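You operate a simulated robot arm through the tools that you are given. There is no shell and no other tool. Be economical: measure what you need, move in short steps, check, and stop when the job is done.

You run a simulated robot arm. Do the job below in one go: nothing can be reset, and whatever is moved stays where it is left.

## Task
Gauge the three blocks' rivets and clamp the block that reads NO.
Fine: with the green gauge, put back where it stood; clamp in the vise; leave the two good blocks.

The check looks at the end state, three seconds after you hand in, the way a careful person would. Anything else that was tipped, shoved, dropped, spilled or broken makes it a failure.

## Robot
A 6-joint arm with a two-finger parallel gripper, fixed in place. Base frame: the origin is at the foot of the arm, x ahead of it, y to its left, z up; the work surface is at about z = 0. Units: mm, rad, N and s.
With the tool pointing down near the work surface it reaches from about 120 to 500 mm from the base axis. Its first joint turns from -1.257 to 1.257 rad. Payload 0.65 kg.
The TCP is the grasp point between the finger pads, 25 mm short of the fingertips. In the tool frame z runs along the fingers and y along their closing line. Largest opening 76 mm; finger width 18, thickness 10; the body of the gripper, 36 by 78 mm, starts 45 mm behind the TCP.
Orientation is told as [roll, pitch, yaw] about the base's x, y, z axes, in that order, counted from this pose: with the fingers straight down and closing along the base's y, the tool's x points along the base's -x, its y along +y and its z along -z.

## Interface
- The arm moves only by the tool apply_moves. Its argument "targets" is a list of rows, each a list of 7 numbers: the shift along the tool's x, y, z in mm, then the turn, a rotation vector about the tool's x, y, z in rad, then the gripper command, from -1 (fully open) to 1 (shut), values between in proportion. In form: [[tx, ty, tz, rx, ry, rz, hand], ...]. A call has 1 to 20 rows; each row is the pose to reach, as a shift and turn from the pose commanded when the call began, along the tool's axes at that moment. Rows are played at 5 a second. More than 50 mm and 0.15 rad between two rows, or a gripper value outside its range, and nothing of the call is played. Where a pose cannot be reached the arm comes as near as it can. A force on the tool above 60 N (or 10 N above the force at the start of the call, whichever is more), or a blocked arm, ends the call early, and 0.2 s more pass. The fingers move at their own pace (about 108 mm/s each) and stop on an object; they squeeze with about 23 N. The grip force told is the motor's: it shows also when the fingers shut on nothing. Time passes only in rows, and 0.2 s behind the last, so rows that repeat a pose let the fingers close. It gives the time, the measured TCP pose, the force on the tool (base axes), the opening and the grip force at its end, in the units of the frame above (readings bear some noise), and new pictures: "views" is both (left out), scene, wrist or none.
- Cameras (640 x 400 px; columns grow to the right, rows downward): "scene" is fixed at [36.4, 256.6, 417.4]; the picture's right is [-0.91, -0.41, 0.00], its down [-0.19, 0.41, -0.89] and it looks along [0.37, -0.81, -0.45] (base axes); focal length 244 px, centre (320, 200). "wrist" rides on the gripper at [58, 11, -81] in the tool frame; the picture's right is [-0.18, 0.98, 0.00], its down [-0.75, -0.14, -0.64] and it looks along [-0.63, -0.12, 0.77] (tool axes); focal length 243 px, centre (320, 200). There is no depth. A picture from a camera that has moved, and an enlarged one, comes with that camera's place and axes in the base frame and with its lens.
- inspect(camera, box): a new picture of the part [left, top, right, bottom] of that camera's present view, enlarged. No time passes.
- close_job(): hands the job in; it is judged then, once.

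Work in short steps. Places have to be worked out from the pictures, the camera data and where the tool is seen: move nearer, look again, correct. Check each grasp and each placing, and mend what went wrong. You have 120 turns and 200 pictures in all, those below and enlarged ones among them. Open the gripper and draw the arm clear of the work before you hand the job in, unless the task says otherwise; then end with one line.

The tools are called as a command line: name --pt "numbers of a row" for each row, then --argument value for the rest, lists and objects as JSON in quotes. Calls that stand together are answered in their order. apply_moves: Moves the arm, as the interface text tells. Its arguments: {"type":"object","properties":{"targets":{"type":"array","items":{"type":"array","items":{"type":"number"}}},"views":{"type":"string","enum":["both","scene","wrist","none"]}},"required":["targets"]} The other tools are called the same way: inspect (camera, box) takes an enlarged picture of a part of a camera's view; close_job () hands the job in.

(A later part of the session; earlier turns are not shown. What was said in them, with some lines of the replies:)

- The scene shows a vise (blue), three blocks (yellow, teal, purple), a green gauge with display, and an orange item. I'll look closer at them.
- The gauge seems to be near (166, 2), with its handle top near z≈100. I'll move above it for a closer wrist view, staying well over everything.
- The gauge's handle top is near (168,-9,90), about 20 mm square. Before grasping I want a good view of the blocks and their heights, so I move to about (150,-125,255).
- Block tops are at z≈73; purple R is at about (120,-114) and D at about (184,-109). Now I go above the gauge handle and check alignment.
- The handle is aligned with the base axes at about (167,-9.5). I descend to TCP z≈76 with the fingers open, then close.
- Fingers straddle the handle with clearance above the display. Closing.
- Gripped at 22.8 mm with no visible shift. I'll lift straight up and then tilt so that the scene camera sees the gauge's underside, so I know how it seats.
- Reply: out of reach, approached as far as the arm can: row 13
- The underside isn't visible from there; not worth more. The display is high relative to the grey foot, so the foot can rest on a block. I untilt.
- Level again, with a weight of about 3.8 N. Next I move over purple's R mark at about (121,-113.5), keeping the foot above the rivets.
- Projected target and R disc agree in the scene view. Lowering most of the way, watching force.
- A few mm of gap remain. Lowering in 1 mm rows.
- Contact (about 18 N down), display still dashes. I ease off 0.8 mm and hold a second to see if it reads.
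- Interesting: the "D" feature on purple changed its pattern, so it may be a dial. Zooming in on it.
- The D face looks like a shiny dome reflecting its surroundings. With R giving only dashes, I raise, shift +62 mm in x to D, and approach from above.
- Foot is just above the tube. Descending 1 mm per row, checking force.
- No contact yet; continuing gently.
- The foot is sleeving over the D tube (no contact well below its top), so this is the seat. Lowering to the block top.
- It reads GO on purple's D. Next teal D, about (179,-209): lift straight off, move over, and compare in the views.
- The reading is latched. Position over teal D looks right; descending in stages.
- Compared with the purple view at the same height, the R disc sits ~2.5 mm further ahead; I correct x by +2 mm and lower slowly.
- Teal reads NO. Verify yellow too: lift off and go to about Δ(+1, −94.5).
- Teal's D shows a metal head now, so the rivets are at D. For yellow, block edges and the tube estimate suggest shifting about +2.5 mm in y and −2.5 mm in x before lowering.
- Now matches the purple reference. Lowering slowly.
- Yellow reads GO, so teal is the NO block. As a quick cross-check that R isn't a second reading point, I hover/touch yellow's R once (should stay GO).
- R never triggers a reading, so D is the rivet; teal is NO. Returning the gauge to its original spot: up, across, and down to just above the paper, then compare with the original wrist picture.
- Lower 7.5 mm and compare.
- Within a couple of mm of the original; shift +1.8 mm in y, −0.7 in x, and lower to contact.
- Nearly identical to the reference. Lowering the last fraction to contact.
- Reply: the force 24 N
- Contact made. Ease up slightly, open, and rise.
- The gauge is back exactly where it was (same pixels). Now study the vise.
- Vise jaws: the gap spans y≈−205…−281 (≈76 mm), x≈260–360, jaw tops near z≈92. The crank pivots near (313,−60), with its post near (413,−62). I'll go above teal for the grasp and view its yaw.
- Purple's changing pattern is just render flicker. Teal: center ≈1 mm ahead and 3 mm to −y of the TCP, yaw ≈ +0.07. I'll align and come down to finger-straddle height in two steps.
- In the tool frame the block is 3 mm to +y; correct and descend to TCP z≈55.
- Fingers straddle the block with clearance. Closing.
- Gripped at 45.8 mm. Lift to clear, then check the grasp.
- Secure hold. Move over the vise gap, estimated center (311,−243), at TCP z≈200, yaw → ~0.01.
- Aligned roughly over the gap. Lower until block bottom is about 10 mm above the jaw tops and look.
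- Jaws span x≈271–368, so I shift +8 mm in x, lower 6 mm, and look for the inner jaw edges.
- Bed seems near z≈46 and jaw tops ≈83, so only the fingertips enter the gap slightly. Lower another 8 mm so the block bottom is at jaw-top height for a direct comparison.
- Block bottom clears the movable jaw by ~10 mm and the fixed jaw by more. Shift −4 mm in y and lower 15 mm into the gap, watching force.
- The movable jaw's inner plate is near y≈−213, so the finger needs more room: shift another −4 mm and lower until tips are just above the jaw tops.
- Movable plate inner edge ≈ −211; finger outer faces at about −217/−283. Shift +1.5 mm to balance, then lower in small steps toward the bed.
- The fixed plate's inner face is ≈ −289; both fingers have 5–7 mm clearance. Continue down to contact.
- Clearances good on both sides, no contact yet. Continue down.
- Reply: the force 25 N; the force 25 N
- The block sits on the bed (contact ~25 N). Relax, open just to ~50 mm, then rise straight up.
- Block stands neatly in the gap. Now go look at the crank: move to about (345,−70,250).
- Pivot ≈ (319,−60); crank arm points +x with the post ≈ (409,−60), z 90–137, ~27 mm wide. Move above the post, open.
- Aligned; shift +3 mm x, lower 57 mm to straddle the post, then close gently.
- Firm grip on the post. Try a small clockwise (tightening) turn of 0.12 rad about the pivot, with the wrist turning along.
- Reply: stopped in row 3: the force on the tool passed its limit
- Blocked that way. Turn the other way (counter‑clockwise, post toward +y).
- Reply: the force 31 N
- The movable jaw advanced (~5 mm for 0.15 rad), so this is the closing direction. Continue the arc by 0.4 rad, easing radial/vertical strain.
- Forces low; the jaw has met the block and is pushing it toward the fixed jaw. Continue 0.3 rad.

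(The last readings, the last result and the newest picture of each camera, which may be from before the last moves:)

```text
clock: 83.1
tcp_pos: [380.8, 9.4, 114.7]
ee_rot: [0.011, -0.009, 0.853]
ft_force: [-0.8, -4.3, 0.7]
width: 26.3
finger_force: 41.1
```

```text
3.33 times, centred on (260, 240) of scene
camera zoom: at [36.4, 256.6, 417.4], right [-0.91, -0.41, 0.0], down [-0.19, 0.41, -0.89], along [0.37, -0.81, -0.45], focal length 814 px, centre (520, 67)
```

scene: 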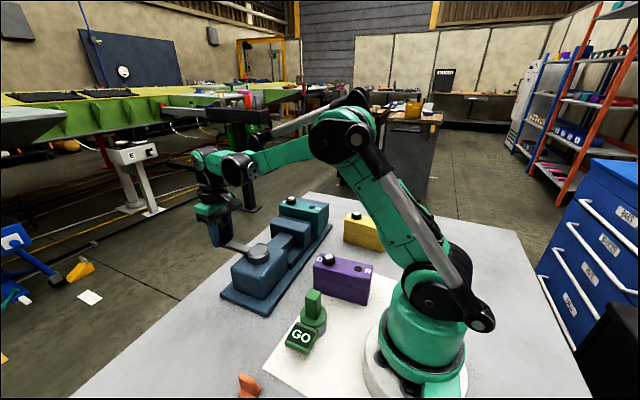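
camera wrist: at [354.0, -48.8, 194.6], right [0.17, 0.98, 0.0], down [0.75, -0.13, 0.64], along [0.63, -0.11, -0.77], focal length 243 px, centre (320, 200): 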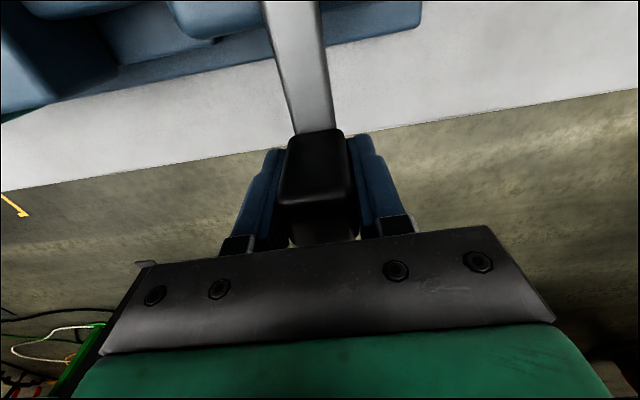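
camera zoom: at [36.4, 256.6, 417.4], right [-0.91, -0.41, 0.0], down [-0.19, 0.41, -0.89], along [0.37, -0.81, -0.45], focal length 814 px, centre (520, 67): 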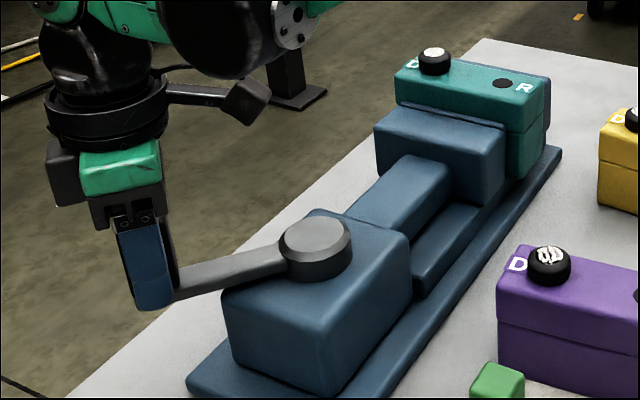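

Jaw is stationary against the block now while the lever keeps turning easily; continue to find the stop.

apply_moves --pt "0.1 4.7 0 0 0 -0.05 1" --pt "0.5 9.4 0 0 0 -0.1 1" --pt "1.1 14 0 0 0 -0.15 1" --pt "1.9 18.7 0 0 0 -0.2 1" --pt "2.9 23.3 0 0 0 -0.25 1" --pt "4.2 27.8 0 0 0 -0.3 1" --pt "4.2 27.8 0 0 0 -0.3 1" --views "none"

inspect --camera "scene" --box '[180, 180, 340, 300]'

```text
clock: 84.7
tcp_pos: [358.0, 23.9, 115.0]
ee_rot: [0.009, -0.01, 1.153]
ft_force: [1.1, -11.8, -29.9]
width: 26.0
finger_force: 41.9
```

```text
3.33 times, centred on (260, 240) of scene
camera zoom: at [36.5, 256.6, 417.4], right [-0.91, -0.41, 0.0], down [-0.19, 0.41, -0.89], along [0.37, -0.81, -0.45], focal length 814 px, centre (520, 67)
```

zoom: 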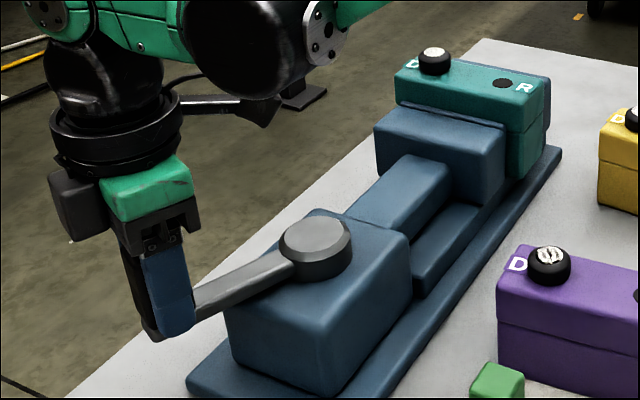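

apply_moves --pt "0.6 4.7 0.6 0 0 -0.05 1" --pt "1.0 9.4 0.6 0 0 -0.1 1" --pt "1.6 14 0.6 0 0 -0.15 1" --pt "2.4 18.7 0.6 0 0 -0.2 1" --pt "3.4 23.3 0.6 0 0 -0.25 1" --pt "4.7 27.8 0.6 0 0 -0.3 1" --pt "4.7 27.8 0.6 0 0 -0.3 1" --views "none"

inspect --camera "scene" --box '[180, 180, 340, 300]'

```text
clock: 86.0
tcp_pos: [335.9, 29.9, 113.3]
ee_rot: [-0.008, -0.013, 1.418]
ft_force: [18.4, 1.3, -8.0]
width: 26.0
finger_force: 41.3
stopped in row 6: the force on the tool passed its limit (the readings are from after the stop); the commanded pose is now the measured one
```

```text
3.33 times, centred on (260, 240) of scene
camera zoom: at [36.5, 256.6, 417.4], right [-0.91, -0.41, 0.0], down [-0.19, 0.41, -0.89], along [0.37, -0.81, -0.45], focal length 814 px, centre (520, 67)
```

zoom: 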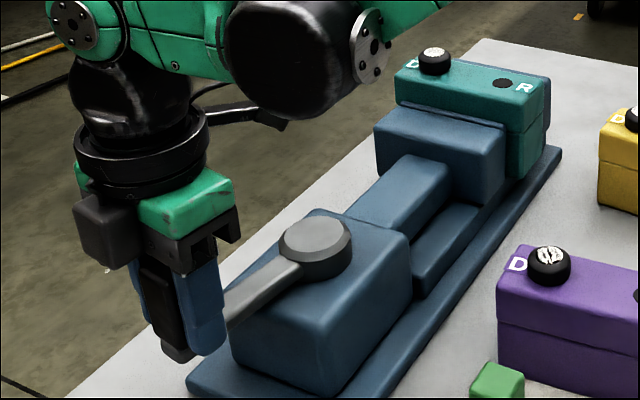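

The lever hit its end stop near 1.4 rad, jaw tight on the block. Open the gripper, rise clear, and check that it stays clamped.

apply_moves --pt "0 0 0 0 0 0 0.2" --pt "0 0 0 0 0 0 -0.3" --pt "0 0 0 0 0 0 -1" --pt "0 0 0 0 0 0 -1" --pt "0 0 -20 0 0 0 -1" --pt "0 0 -50 0 0 0 -1" --pt "0 0 -90 0 0 0 -1" --pt "0 0 -130 0 0 0 -1" --pt "0 0 -130 0 0 0 -1"

inspect --camera "scene" --box '[180, 180, 340, 300]'

```text
clock: 88.0
tcp_pos: [334.8, 30.2, 245.9]
ee_rot: [-0.007, -0.016, 1.42]
ft_force: [-0.4, 0.6, -0.1]
width: 76.0
finger_force: 0.1
camera wrist: at [314.8, -27.2, 324.7], right [-0.94, 0.33, 0.0], down [0.25, 0.71, 0.65], along [0.22, 0.62, -0.76], focal length 243 px, centre (320, 200)
```

scene: 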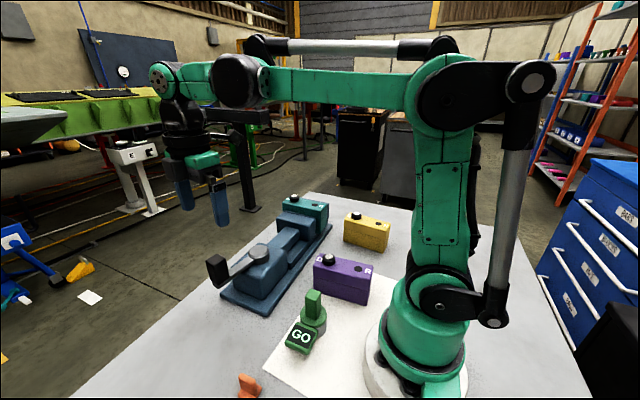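
wrist: 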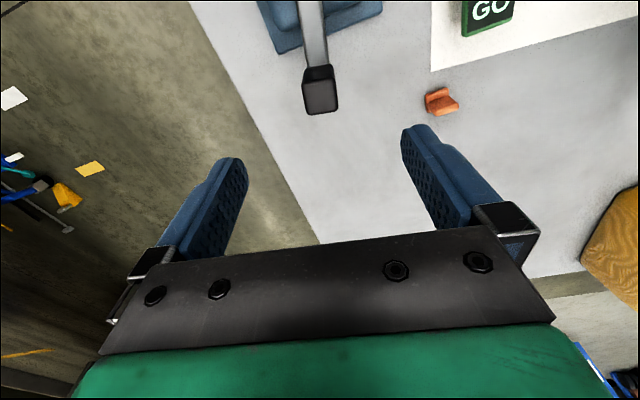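

```text
3.33 times, centred on (260, 240) of scene
camera zoom: at [36.4, 256.6, 417.4], right [-0.91, -0.41, 0.0], down [-0.19, 0.41, -0.89], along [0.37, -0.81, -0.45], focal length 814 px, centre (520, 67)
```

zoom: 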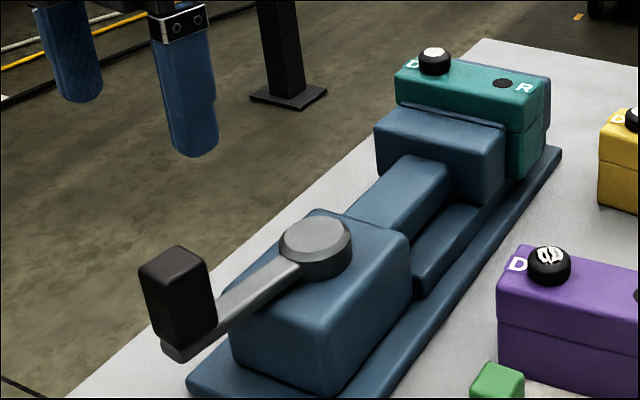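

The lever stays put. Bring the arm round (yaw back to 0) above the vise to check the clamping from above.

apply_moves --pt "22 0.5 -5 0 0 0.118 -1" --pt "44 1 -10 0 0 0.236 -1" --pt "66 1.5 -15 0 0 0.355 -1" --pt "88 2 -20 0 0 0.473 -1" --pt "110 2.5 -20 0 0 0.59 -1" --pt "132 3 -20 0 0 0.71 -1" --pt "154 3.5 -20 0 0 0.828 -1" --pt "176 4 -20 0 0 0.946 -1" --pt "198 4.5 -20 0 0 1.065 -1" --pt "220 5 -20 0 0 1.183 -1" --pt "242 5 -20 0 0 1.3 -1" --pt "262 5 -20 0 0 1.42 -1" --pt "262 5 -20 0 0 1.42 -1"

inspect --camera "wrist" --box '[120, 40, 560, 260]'

inspect --camera "scene" --box '[260, 185, 350, 255]'

```text
clock: 90.8
tcp_pos: [287.8, -231.1, 260.7]
ee_rot: [0.014, -0.009, -0.002]
ft_force: [0.7, -0.7, -0.3]
width: 75.9
finger_force: 0.0
camera wrist: at [229.8, -219.9, 340.8], right [0.19, 0.98, 0.01], down [0.75, -0.15, 0.65], along [0.64, -0.11, -0.76], focal length 243 px, centre (320, 200)
```

scene: 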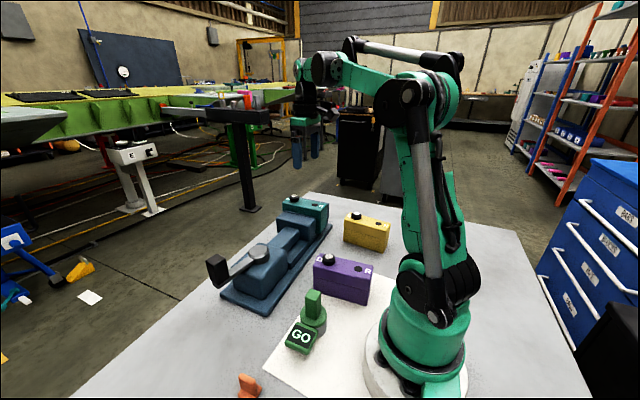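
wrist: 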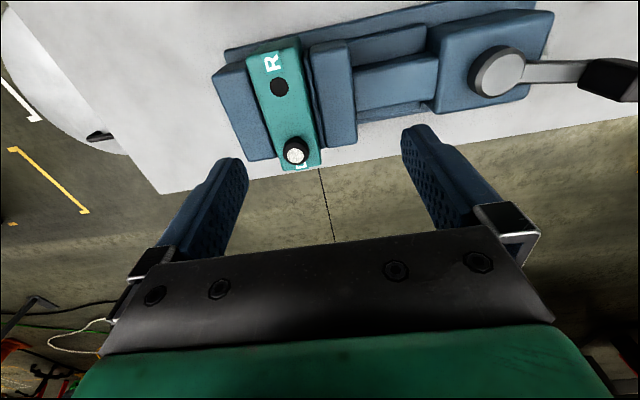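

```text
1.45 times, centred on (340, 150) of wrist
camera zoom: at [229.8, -219.9, 340.8], right [0.19, 0.98, 0.01], down [0.75, -0.15, 0.65], along [0.64, -0.11, -0.76], focal length 353 px, centre (291, 273)
```

zoom: 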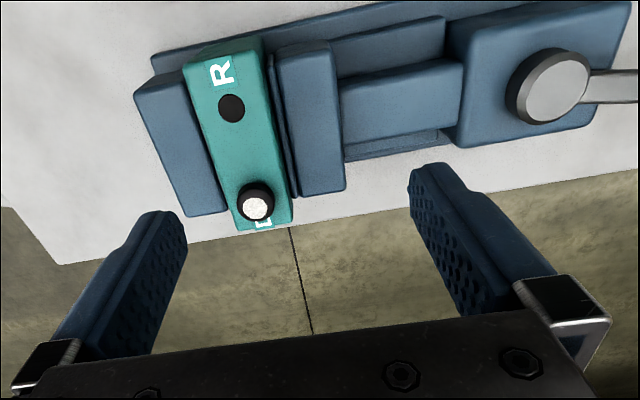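

```text
5.71 times, centred on (305, 220) of scene
camera zoom: at [36.4, 256.5, 417.4], right [-0.91, -0.41, 0.0], down [-0.19, 0.41, -0.89], along [0.37, -0.81, -0.45], focal length 1396 px, centre (406, 86)
```

zoom: 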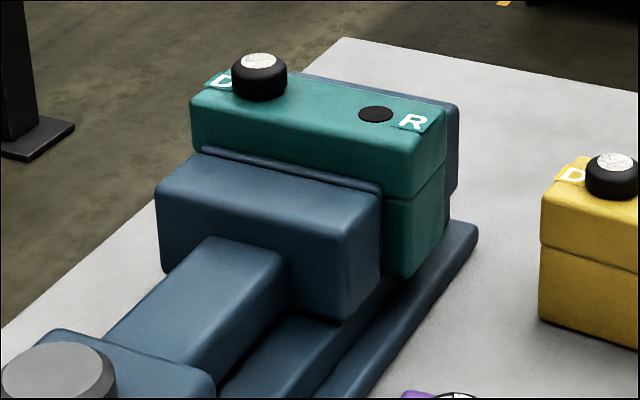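

Teal is firmly between the jaws with the lever at its stop; the other blocks, the gauge and the orange piece are undisturbed. Draw the arm up clear.

apply_moves --pt "25 15 -30 0 0 0 -1" --pt "50 30 -60 0 0 0 -1" --pt "75 48 -90 0 0 0 -1" --pt "75 48 -90 0 0 0 -1" --pt "75 48 -90 0 0 0 -1" --views "scene"

inspect --camera "scene" --box '[190, 180, 400, 400]'

```text
clock: 92.0
tcp_pos: [214.8, -183.3, 348.3]
ee_rot: [0.013, -0.009, -0.001]
ft_force: [0.3, -0.4, 1.0]
width: 76.0
finger_force: 0.0
```

scene: 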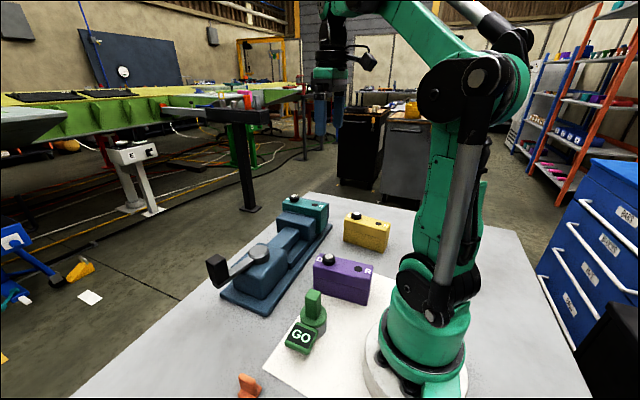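

```text
1.82 times, centred on (295, 290) of scene
camera zoom: at [36.4, 256.6, 417.4], right [-0.91, -0.41, 0.0], down [-0.19, 0.41, -0.89], along [0.37, -0.81, -0.45], focal length 444 px, centre (366, 36)
```

zoom: 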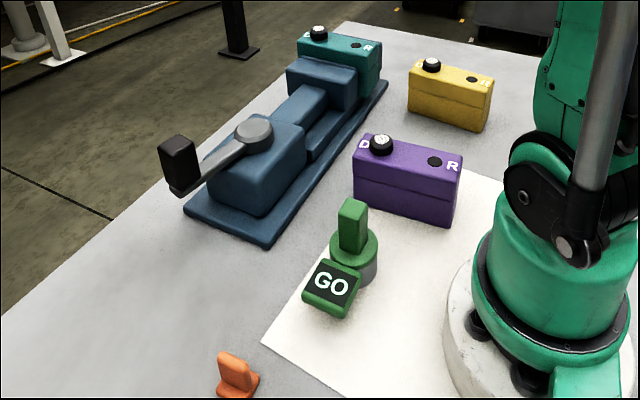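

Everything is in its final place and the arm is clear with the gripper open, so I hand in.

close_job

```text
The job is handed in.
```

The teal block read NO and is clamped in the vise; purple and yellow read GO and were left where they stood, and the green gauge is back where it was.
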